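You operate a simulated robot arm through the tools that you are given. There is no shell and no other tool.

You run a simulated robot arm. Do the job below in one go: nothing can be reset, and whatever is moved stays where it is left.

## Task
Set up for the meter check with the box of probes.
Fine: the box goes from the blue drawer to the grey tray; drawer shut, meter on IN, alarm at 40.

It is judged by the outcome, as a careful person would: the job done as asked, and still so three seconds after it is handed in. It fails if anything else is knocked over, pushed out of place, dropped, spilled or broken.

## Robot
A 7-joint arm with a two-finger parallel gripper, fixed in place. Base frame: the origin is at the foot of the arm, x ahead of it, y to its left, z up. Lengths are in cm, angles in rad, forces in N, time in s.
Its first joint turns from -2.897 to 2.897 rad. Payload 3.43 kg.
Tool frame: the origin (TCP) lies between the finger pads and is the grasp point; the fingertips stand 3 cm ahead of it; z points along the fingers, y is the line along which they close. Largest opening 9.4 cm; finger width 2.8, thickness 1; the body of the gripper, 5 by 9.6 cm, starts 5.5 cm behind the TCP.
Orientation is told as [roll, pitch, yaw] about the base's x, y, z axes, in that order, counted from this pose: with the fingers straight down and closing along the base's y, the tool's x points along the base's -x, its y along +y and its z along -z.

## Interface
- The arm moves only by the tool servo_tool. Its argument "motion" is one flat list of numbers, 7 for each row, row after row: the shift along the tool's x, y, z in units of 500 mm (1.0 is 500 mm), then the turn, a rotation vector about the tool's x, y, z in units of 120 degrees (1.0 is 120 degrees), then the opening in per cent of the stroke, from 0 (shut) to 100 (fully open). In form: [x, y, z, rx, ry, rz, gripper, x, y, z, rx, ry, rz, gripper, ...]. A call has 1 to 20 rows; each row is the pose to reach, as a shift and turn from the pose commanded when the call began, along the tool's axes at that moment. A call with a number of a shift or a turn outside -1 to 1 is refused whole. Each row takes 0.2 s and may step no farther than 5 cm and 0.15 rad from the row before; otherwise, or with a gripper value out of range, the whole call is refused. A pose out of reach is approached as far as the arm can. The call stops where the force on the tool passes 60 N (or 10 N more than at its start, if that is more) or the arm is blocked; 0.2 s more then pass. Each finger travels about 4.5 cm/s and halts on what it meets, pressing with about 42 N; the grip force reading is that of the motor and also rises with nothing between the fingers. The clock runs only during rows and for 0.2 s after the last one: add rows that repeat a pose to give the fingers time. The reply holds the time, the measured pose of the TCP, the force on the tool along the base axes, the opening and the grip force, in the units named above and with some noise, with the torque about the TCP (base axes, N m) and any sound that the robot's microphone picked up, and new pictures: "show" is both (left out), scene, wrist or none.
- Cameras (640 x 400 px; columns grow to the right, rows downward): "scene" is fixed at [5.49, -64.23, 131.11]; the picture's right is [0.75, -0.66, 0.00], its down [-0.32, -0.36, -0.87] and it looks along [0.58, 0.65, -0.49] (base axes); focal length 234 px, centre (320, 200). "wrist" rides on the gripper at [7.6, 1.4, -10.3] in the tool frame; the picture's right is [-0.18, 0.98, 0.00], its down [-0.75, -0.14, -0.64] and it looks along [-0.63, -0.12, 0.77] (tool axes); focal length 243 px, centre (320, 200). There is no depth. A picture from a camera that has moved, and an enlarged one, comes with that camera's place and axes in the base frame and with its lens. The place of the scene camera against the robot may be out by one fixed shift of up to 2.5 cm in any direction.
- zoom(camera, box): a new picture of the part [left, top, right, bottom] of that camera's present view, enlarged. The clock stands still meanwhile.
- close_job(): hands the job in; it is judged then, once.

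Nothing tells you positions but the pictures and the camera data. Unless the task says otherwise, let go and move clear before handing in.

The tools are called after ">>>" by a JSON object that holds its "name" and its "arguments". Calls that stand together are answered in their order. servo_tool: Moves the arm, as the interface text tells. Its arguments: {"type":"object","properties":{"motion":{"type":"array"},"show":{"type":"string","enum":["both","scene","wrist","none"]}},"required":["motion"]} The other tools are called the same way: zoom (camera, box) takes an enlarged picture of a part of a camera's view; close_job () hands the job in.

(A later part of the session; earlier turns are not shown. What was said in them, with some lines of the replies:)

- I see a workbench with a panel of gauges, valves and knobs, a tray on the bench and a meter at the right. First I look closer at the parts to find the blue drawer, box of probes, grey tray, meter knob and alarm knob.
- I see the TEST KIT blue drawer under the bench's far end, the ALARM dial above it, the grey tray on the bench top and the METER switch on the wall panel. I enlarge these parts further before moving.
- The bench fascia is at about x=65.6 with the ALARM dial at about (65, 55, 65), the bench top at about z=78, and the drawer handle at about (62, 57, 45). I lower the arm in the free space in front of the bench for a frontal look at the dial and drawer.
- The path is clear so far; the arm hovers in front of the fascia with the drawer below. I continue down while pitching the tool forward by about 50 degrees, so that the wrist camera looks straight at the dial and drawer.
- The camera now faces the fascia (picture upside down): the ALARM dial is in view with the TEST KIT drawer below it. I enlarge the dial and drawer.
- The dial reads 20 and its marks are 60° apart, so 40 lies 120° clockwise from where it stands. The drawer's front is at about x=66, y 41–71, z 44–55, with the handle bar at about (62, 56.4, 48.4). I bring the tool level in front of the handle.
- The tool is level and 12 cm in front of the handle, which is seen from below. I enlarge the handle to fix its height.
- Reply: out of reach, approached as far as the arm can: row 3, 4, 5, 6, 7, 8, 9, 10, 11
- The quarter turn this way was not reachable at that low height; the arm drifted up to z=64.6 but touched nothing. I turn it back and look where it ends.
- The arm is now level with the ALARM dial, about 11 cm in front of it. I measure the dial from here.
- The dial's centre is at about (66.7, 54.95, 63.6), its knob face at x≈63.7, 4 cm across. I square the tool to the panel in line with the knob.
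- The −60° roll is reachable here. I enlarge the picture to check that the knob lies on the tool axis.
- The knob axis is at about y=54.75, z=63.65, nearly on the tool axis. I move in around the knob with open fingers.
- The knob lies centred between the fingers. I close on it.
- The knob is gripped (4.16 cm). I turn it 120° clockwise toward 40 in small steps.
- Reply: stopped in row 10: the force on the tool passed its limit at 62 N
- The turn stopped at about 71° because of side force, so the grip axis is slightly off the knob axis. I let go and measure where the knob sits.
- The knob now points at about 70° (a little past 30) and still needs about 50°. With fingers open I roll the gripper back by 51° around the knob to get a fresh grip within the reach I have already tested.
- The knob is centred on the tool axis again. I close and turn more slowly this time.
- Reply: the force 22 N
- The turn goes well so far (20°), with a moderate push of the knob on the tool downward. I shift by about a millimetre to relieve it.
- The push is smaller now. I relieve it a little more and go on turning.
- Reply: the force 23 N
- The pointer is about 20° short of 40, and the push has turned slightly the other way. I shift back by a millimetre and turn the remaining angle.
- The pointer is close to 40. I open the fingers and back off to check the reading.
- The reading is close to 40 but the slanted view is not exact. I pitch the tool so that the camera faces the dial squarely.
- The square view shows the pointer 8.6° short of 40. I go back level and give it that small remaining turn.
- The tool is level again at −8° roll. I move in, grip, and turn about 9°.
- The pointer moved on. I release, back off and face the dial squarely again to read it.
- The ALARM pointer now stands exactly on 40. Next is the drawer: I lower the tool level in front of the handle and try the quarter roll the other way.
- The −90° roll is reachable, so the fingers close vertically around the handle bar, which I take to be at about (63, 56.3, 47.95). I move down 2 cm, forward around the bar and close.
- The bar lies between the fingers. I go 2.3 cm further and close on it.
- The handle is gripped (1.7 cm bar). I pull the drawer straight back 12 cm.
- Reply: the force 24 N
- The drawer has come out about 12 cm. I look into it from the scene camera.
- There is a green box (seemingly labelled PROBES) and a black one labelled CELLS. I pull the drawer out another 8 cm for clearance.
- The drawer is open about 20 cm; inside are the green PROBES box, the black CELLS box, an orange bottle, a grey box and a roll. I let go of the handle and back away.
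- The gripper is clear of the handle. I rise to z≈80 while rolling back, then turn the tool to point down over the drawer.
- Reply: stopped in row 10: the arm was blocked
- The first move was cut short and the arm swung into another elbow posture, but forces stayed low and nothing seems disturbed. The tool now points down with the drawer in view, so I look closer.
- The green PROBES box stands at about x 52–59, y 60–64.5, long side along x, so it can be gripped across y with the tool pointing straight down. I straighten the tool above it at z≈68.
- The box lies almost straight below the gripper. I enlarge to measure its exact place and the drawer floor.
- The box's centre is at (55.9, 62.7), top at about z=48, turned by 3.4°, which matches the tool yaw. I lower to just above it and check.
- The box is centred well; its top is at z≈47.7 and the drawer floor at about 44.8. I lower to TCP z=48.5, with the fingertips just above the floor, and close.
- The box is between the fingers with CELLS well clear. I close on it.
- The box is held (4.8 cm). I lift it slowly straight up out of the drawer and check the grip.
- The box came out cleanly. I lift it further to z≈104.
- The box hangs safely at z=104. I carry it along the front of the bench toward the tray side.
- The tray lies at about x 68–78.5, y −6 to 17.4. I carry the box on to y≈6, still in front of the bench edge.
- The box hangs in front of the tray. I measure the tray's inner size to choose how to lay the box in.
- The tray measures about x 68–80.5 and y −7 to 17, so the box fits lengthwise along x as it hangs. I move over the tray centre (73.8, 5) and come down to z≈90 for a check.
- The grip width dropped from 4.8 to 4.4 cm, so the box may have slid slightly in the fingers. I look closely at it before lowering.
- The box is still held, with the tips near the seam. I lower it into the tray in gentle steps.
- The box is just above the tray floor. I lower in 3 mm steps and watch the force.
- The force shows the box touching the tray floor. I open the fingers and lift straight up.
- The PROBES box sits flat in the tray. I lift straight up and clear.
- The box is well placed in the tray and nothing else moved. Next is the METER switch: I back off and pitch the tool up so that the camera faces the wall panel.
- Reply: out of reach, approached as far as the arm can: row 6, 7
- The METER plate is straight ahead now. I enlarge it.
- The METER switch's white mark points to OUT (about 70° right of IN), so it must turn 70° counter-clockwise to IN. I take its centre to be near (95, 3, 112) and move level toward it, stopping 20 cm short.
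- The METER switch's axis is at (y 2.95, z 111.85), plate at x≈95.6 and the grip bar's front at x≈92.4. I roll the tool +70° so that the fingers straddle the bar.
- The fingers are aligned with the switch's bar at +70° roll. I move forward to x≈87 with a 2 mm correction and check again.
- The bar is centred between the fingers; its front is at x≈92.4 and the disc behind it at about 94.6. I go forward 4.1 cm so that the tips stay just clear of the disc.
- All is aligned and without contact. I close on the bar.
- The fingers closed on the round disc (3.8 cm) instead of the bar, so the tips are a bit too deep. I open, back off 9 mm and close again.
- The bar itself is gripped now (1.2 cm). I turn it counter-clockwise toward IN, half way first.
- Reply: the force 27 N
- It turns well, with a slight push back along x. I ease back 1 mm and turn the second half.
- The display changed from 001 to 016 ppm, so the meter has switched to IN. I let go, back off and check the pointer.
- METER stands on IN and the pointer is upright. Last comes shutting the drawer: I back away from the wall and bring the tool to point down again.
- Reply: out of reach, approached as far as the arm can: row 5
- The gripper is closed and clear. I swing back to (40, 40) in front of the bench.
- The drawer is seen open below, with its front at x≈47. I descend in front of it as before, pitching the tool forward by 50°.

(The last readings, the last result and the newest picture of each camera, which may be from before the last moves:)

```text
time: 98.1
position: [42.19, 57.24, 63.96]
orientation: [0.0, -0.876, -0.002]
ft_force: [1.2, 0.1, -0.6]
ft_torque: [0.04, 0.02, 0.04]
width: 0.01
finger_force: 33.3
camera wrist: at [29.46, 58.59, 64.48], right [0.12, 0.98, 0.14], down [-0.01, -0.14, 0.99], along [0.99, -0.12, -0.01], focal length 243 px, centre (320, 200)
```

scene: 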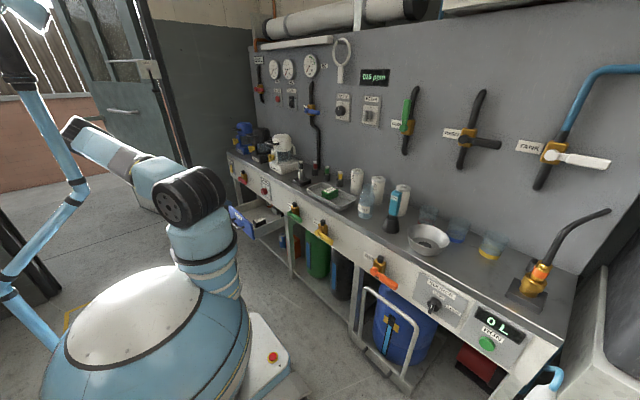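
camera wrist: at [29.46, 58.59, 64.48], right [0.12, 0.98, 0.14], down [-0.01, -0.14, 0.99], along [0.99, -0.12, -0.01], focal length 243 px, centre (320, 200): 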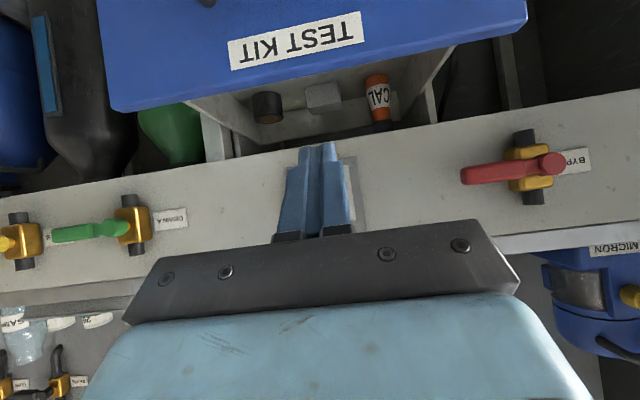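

The drawer front is at x≈47.4 with its top at z=55. I bring the closed fingers level in front of it, just above the handle bar.

>>> {"name": "servo_tool", "arguments": {"motion": [0.0406, -0.0038, 0.0276, 0, -0.0664, 0, 0, 0.0811, -0.0076, 0.0551, 0, -0.1327, 0, 0, 0.1217, -0.0114, 0.0827, 0, -0.1991, 0, 0, 0.1622, -0.0152, 0.1102, 0, -0.2654, 0, 0, 0.2028, -0.019, 0.1378, 0, -0.3318, 0, 0], "show": "both"}}

>>> {"name": "zoom", "arguments": {"camera": "scene", "box": [200, 170, 310, 260]}}

```text
time: 99.3
position: [40.76, 56.44, 51.56]
orientation: [-0.825, -1.57, 0.824]
ft_force: [0.0, 0.0, 0.3]
ft_torque: [-0.01, 0.03, -0.01]
width: 0.01
finger_force: 32.8
camera wrist: at [30.52, 57.83, 43.9], right [0.0, 0.98, 0.18], down [-0.64, -0.14, 0.75], along [0.77, -0.12, 0.63], focal length 243 px, centre (320, 200)
```

scene: 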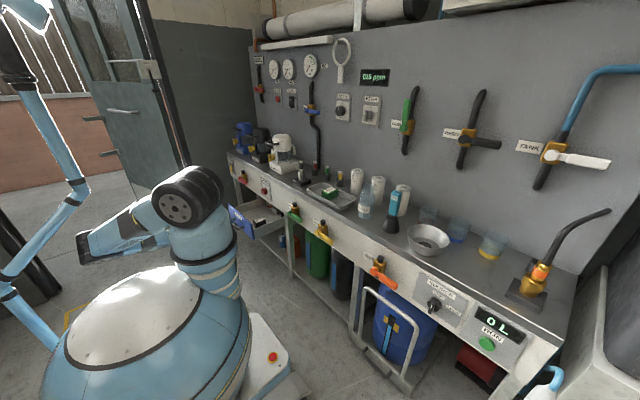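
wrist: 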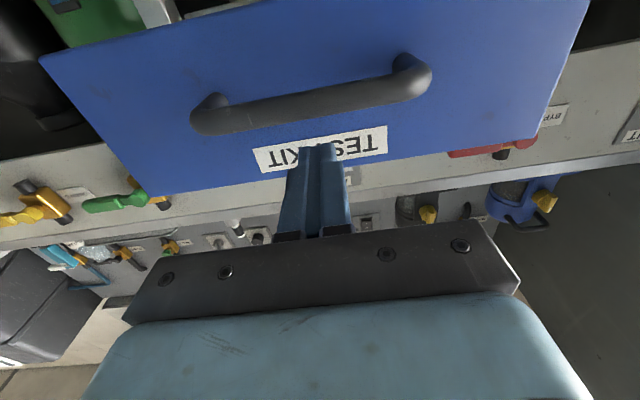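

```text
4.44 times, centred on (255, 215) of scene
camera zoom: at [5.49, -64.23, 131.11], right [0.75, -0.66, 0.0], down [-0.32, -0.36, -0.87], along [0.58, 0.65, -0.49], focal length 1039 px, centre (609, 133)
```

zoom: 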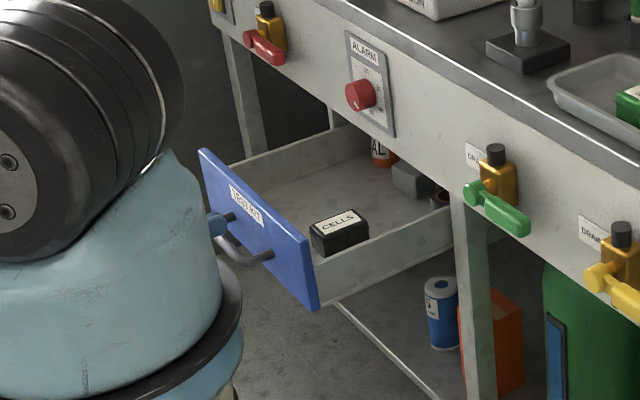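

The closed fingertips stand 3.5 cm in front of the drawer's face, above the handle. I push it in slowly so that nothing inside tips.

>>> {"name": "servo_tool", "arguments": {"motion": [0, 0, 0.02, 0, 0, 0, 0, 0, 0, 0.04, 0, 0, 0, 0, 0, 0, 0.055, 0, 0, 0, 0, 0, 0, 0.065, 0, 0, 0, 0, 0, 0, 0.075, 0, 0, 0, 0, 0, 0, 0.087, 0, 0, 0, 0, 0, 0, 0.1, 0, 0, 0, 0, 0, 0, 0.115, 0, 0, 0, 0, 0, 0, 0.13, 0, 0, 0, 0, 0, 0, 0.145, 0, 0, 0, 0], "show": "both"}}

>>> {"name": "zoom", "arguments": {"camera": "scene", "box": [200, 170, 310, 260]}}

```text
time: 101.5
position: [48.07, 56.22, 51.77]
orientation: [-0.589, -1.57, 0.589]
ft_force: [-0.6, -1.2, -0.2]
ft_torque: [0.06, -0.04, 0.03]
width: 0.02
finger_force: 33.0
camera wrist: at [37.94, 57.72, 44.13], right [0.0, 0.98, 0.18], down [-0.64, -0.14, 0.75], along [0.77, -0.12, 0.63], focal length 243 px, centre (320, 200)
```

scene: 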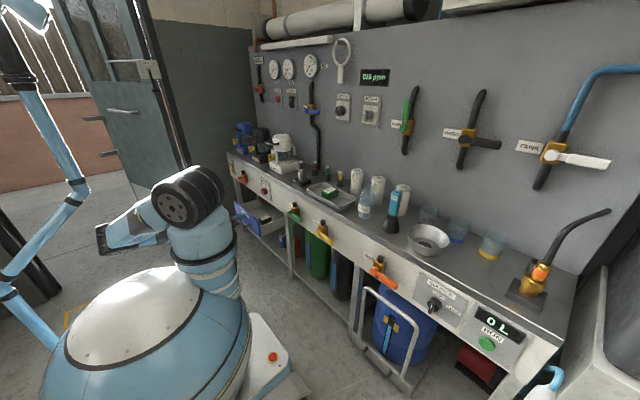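
wrist: 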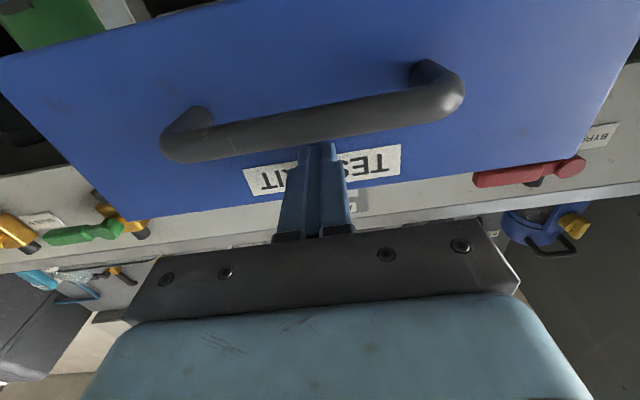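

```text
4.44 times, centred on (255, 215) of scene
camera zoom: at [5.49, -64.23, 131.11], right [0.75, -0.66, 0.0], down [-0.32, -0.36, -0.87], along [0.58, 0.65, -0.49], focal length 1039 px, centre (609, 133)
```

zoom: 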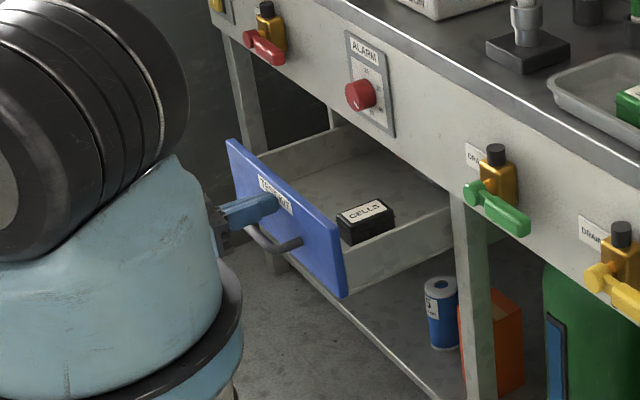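

The drawer slides in smoothly. I keep pushing.

>>> {"name": "servo_tool", "arguments": {"motion": [0, 0, 0.015, 0, 0, 0, 0, 0, 0, 0.03, 0, 0, 0, 0, 0, 0, 0.05, 0, 0, 0, 0, 0, 0, 0.07, 0, 0, 0, 0, 0, 0, 0.09, 0, 0, 0, 0, 0, 0, 0.11, 0, 0, 0, 0, 0, 0, 0.13, 0, 0, 0, 0, 0, 0, 0.15, 0, 0, 0, 0, 0, 0, 0.17, 0, 0, 0, 0, 0, 0, 0.19, 0, 0, 0, 0, 0, 0, 0.21, 0, 0, 0, 0, 0, 0, 0.23, 0, 0, 0, 0, 0, 0, 0.25, 0, 0, 0, 0, 0, 0, 0.265, 0, 0, 0, 0, 0, 0, 0.28, 0, 0, 0, 0], "show": "both"}}

>>> {"name": "zoom", "arguments": {"camera": "scene", "box": [200, 170, 310, 260]}}

```text
time: 104.7
position: [62.27, 56.36, 51.56]
orientation: [-0.516, -1.568, 0.514]
ft_force: [-0.3, -0.5, -0.4]
ft_torque: [0.0, 0.01, -0.02]
width: 0.0
finger_force: 32.9
camera wrist: at [51.98, 57.75, 43.96], right [0.0, 0.98, 0.18], down [-0.64, -0.14, 0.76], along [0.77, -0.12, 0.63], focal length 243 px, centre (320, 200)
```

scene: 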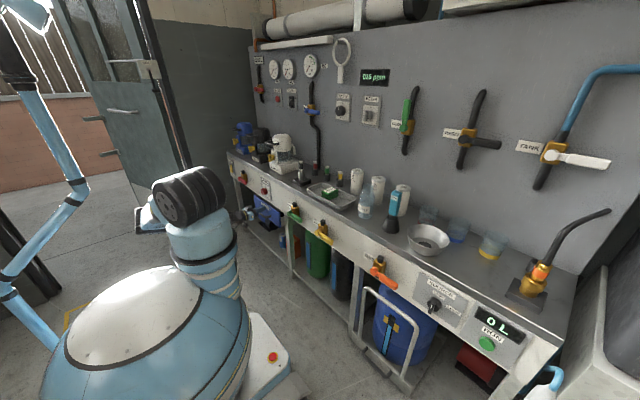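
wrist: 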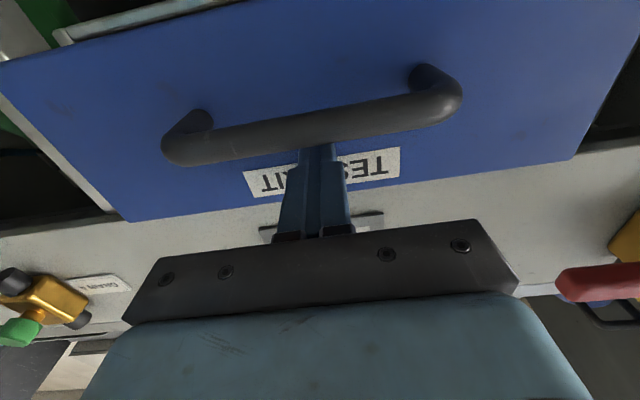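

```text
4.44 times, centred on (255, 215) of scene
camera zoom: at [5.49, -64.23, 131.11], right [0.75, -0.66, 0.0], down [-0.32, -0.36, -0.87], along [0.58, 0.65, -0.49], focal length 1039 px, centre (609, 133)
```

zoom: 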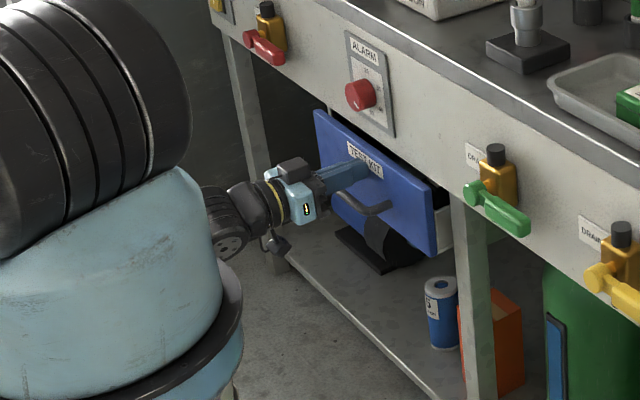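

The drawer is almost shut. I push the last bit in 3–4 mm steps until I feel the stop.

>>> {"name": "servo_tool", "arguments": {"motion": [0, 0, 0.008, 0, 0, 0, 0, 0, 0, 0.016, 0, 0, 0, 0, 0, 0, 0.022, 0, 0, 0, 0, 0, 0, 0.028, 0, 0, 0, 0], "show": "none"}}

```text
time: 105.7
position: [63.71, 56.28, 51.54]
orientation: [-0.695, -1.569, 0.692]
ft_force: [-4.4, -1.0, -0.8]
ft_torque: [-0.02, -0.03, -0.04]
width: 0.01
finger_force: 32.5
```

>>> {"name": "servo_tool", "arguments": {"motion": [0, 0, 0.005, 0, 0, 0, 0, 0, 0, 0.01, 0, 0, 0, 0, 0, 0, 0.014, 0, 0, 0, 0], "show": "both"}}

>>> {"name": "zoom", "arguments": {"camera": "scene", "box": [225, 175, 305, 235]}}

```text
time: 106.3
position: [63.57, 56.24, 51.67]
orientation: [-0.668, -1.568, 0.666]
ft_force: [-21.9, -9.1, 5.7]
ft_torque: [0.12, -0.5, -0.21]
width: 0.01
finger_force: 32.8
stopped in row 2: the force on the tool passed its limit at 70 N (the readings are from after the stop); the commanded pose is now the measured one
camera wrist: at [53.39, 57.71, 44.03], right [0.0, 0.98, 0.18], down [-0.64, -0.14, 0.75], along [0.77, -0.12, 0.63], focal length 243 px, centre (320, 200)
```

scene: 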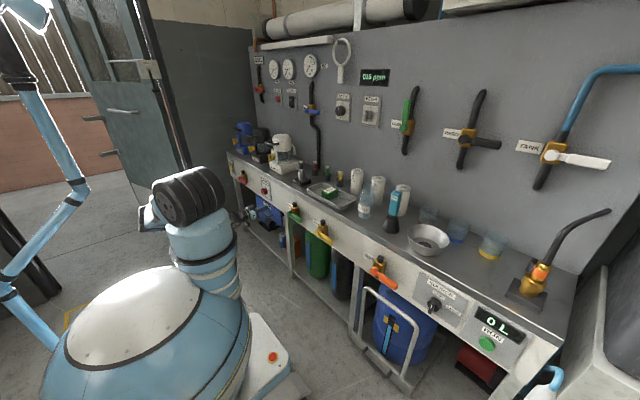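
wrist: 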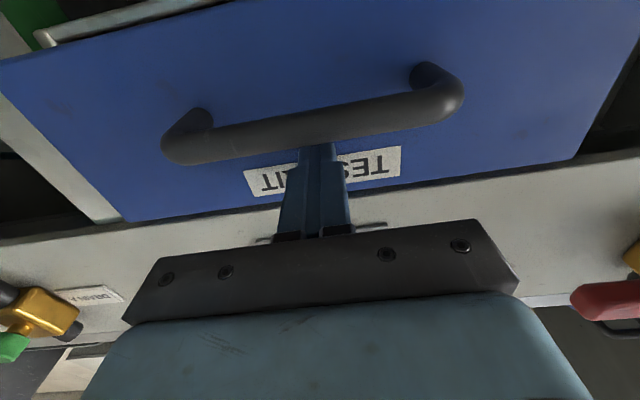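

```text
6.67 times, centred on (265, 205) of scene
camera zoom: at [5.49, -64.23, 131.11], right [0.75, -0.66, 0.0], down [-0.32, -0.36, -0.87], along [0.58, 0.65, -0.49], focal length 1558 px, centre (687, 167)
```

zoom: 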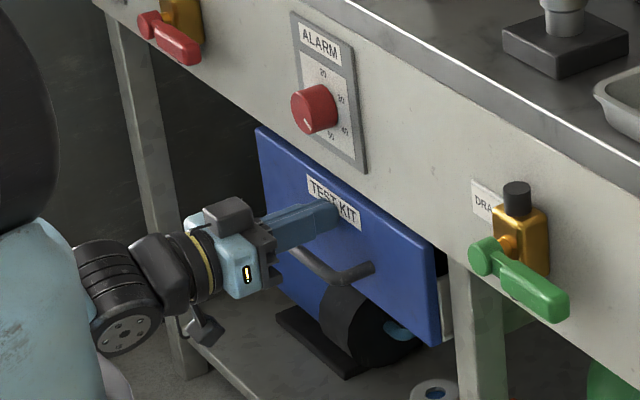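

The drawer met its stop, and its front stands just where it was at the start, so it is shut. I back the fingers away from it.

>>> {"name": "servo_tool", "arguments": {"motion": [0, 0, -0.02, 0, 0, 0, 0, 0, 0, -0.06, 0, 0, 0, 0, 0, 0, -0.12, 0, 0, 0, 0, 0, 0, -0.19, 0, 0, 0, 0, 0, 0, -0.26, 0, 0, 0, 0, 0, 0, -0.3, 0, 0, 0, 0], "show": "none"}}

>>> {"name": "servo_tool", "arguments": {"motion": [-0.05, 0, 0, 0, 0.0665, 0, 0, -0.1, 0, 0, 0, 0.1329, 0, 0, -0.15, 0, 0, 0, 0.1994, 0, 0, -0.2, 0, 0, 0, 0.2658, 0, 0, -0.24, 0, 0, 0, 0.3323, 0, 0], "show": "both"}}

>>> {"name": "zoom", "arguments": {"camera": "wrist", "box": [280, 150, 380, 240]}}

>>> {"name": "zoom", "arguments": {"camera": "scene", "box": [225, 165, 305, 235]}}

```text
time: 107.7
position: [48.61, 56.36, 51.63]
orientation: [-0.675, -1.567, 0.674]
ft_force: [-1.3, 0.2, -0.3]
ft_torque: [-0.01, -0.03, 0.0]
width: 0.0
finger_force: 33.0
```

```text
time: 108.9
position: [48.65, 56.39, 63.81]
orientation: [-0.004, -0.871, 0.003]
ft_force: [-1.0, -0.5, 0.2]
ft_torque: [0.02, -0.01, 0.03]
width: 0.01
finger_force: 33.1
camera wrist: at [35.96, 57.75, 64.48], right [0.12, 0.98, 0.14], down [-0.01, -0.14, 0.99], along [0.99, -0.12, -0.01], focal length 243 px, centre (320, 200)
```

scene: 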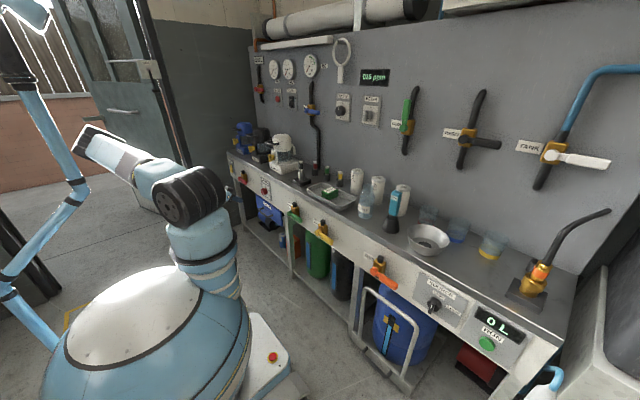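
wrist: 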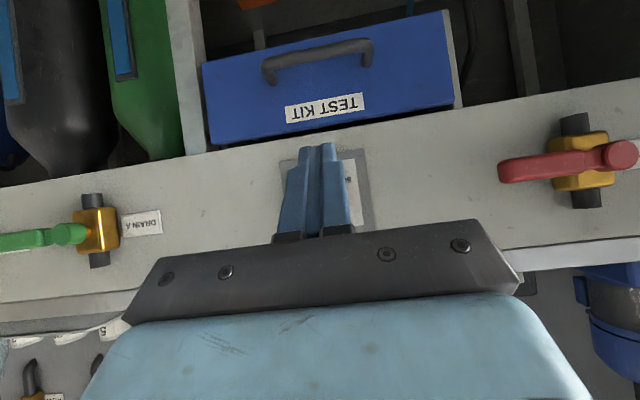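

```text
4.44 times, centred on (330, 195) of wrist
camera zoom: at [35.96, 57.75, 64.48], right [0.12, 0.98, 0.14], down [-0.01, -0.14, 0.99], along [0.99, -0.12, -0.01], focal length 1078 px, centre (276, 222)
```

zoom: 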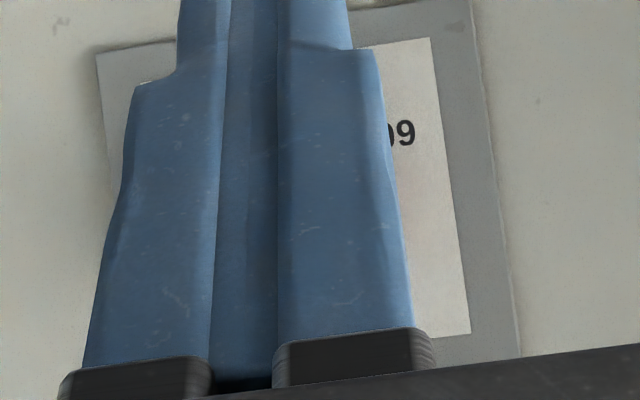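

```text
5.71 times, centred on (265, 200) of scene
camera zoom: at [5.49, -64.23, 131.11], right [0.75, -0.66, 0.0], down [-0.32, -0.36, -0.87], along [0.58, 0.65, -0.49], focal length 1336 px, centre (634, 200)
```

zoom: 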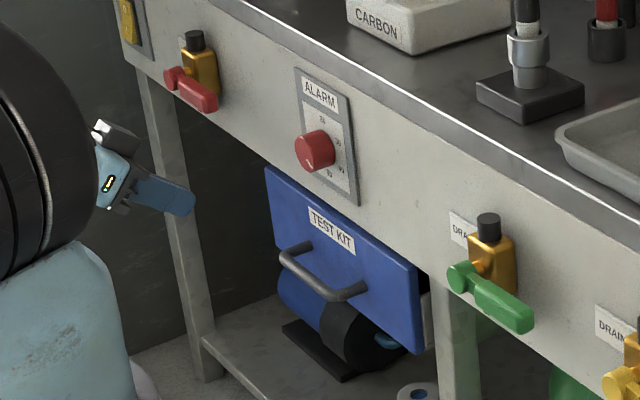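

The drawer looks exactly as closed as at the start. The shut fingers hide the dial, so I open them to check the alarm once more.

>>> {"name": "servo_tool", "arguments": {"motion": [0, 0, 0, 0, 0, 0, 50, 0, 0, 0, 0, 0, 0, 100, 0, 0, 0, 0, 0, 0, 100, 0, 0, 0, 0, 0, 0, 100, 0, 0, 0, 0, 0, 0, 100, 0, 0, 0, 0, 0, 0, 100], "show": "wrist"}}

>>> {"name": "zoom", "arguments": {"camera": "wrist", "box": [275, 150, 375, 240]}}

```text
time: 110.3
position: [48.74, 56.36, 63.71]
orientation: [-0.003, -0.872, 0.001]
ft_force: [0.7, 0.0, -0.3]
ft_torque: [-0.02, 0.0, -0.02]
width: 9.43
finger_force: 0.0
camera wrist: at [36.01, 57.77, 64.49], right [0.12, 0.98, 0.14], down [-0.01, -0.14, 0.99], along [0.99, -0.12, -0.01], focal length 243 px, centre (320, 200)
```

wrist: 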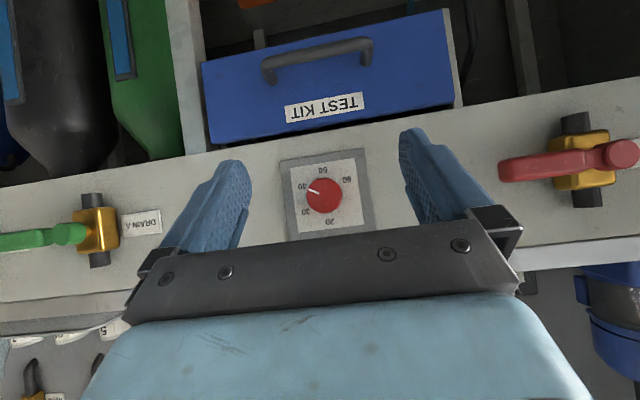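

```text
4.44 times, centred on (325, 195) of wrist
camera zoom: at [36.01, 57.77, 64.49], right [0.12, 0.98, 0.14], down [-0.01, -0.14, 0.99], along [0.99, -0.12, -0.01], focal length 1078 px, centre (298, 222)
```

zoom: 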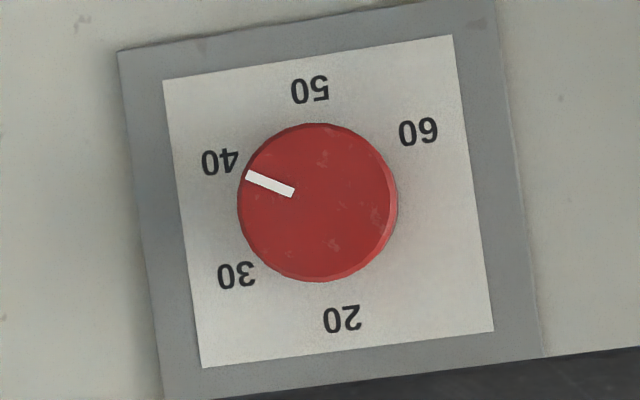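

The alarm reads 40, the drawer is shut, the meter is on IN and the box lies in the tray. I lift the arm clear along the way it came.

>>> {"name": "servo_tool", "arguments": {"motion": [-0.05, -0.02, -0.0648, 0, 0.0521, 0, 100, -0.1, -0.04, -0.1295, 0, 0.1042, 0, 100, -0.15, -0.06, -0.1943, 0, 0.1563, 0, 100, -0.2, -0.08, -0.259, 0, 0.2083, 0, 100, -0.25, -0.1, -0.3238, 0, 0.2604, 0, 100, -0.3, -0.12, -0.3885, 0, 0.3125, 0, 100, -0.35, -0.14, -0.4533, 0, 0.3646, 0, 100, -0.4, -0.16, -0.518, 0, 0.4167, 0, 100], "show": "both"}}

>>> {"name": "zoom", "arguments": {"camera": "scene", "box": [220, 60, 420, 240]}}

>>> {"name": "zoom", "arguments": {"camera": "scene", "box": [340, 60, 400, 130]}}

>>> {"name": "zoom", "arguments": {"camera": "scene", "box": [290, 160, 370, 220]}}

```text
time: 112.1
position: [41.57, 48.55, 95.7]
orientation: [-0.004, 0.002, -0.001]
ft_force: [-0.1, 0.7, 0.0]
ft_torque: [-0.04, -0.01, 0.03]
width: 9.38
finger_force: 0.0
camera wrist: at [33.93, 49.9, 105.97], right [0.18, 0.98, 0.0], down [0.76, -0.14, 0.64], along [0.63, -0.12, -0.77], focal length 243 px, centre (320, 200)
```

scene: 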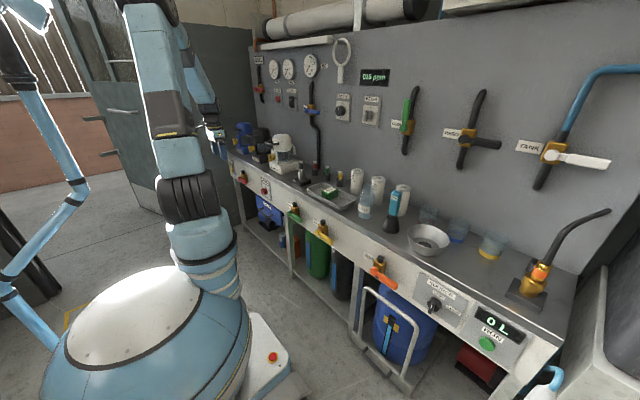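
wrist: 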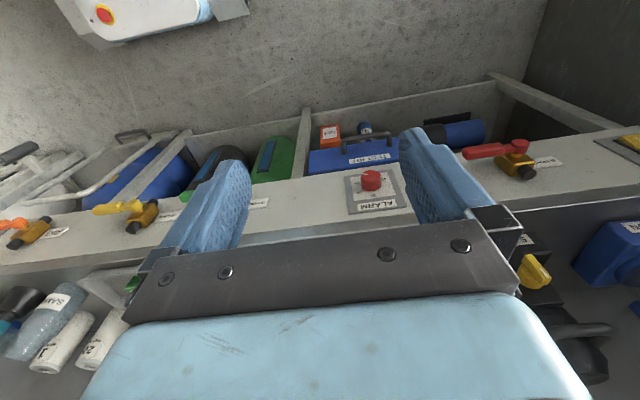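

```text
2.22 times, centred on (320, 150) of scene
camera zoom: at [5.49, -64.23, 131.11], right [0.75, -0.66, 0.0], down [-0.32, -0.36, -0.87], along [0.58, 0.65, -0.49], focal length 520 px, centre (320, 311)
```

zoom: 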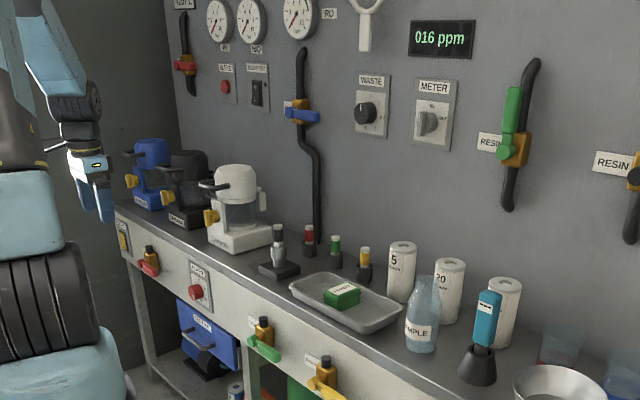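

```text
5.71 times, centred on (370, 95) of scene
camera zoom: at [5.49, -64.23, 131.11], right [0.75, -0.66, 0.0], down [-0.32, -0.36, -0.87], along [0.58, 0.65, -0.49], focal length 1336 px, centre (34, 800)
```

zoom: 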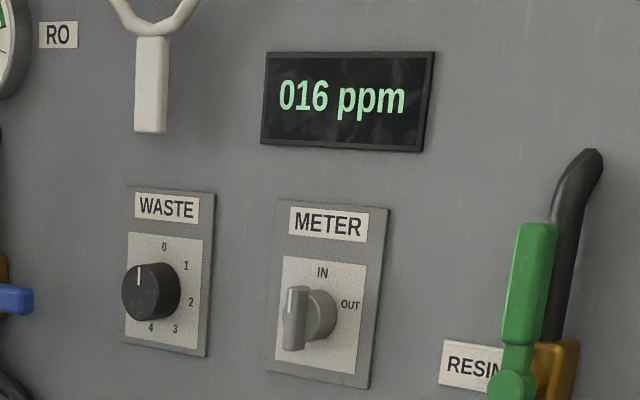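

```text
6.67 times, centred on (330, 190) of scene
camera zoom: at [5.49, -64.23, 131.11], right [0.75, -0.66, 0.0], down [-0.32, -0.36, -0.87], along [0.58, 0.65, -0.49], focal length 1558 px, centre (253, 267)
```

zoom: 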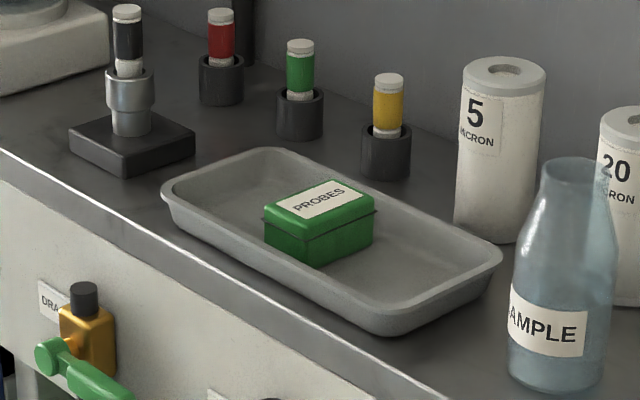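

All is in place: the PROBES box lies in the grey tray, the drawer is shut, METER is on IN and ALARM is on 40. The arm is clear with nothing in its grip, so I hand the job in.

>>> {"name": "close_job", "arguments": {}}

```text
The job is handed in.
```

The meter check is set up and handed in. I checked each part in the pictures before handing in:

- **Box of probes:** it lies flat in the grey tray. It slid slightly in the fingers on the way but was set down without a drop.
- **Drawer:** the blue TEST KIT drawer is shut. I pushed it to its stop, and its front stands where it was at the start.
- **Meter:** the switch is on IN. The display changed from 001 to 016 ppm when it switched over.
- **Alarm:** the pointer stands on 40.

Nothing else in view was knocked over or moved. I pushed the drawer in slowly because of the loose items inside, but I could not see them once it was shut.

The arm was blocked once while moving away from the open drawer and swung into another posture. The measured force stayed low, and nothing was disturbed in the pictures afterwards. It is now clear of the bench with nothing in its grip.
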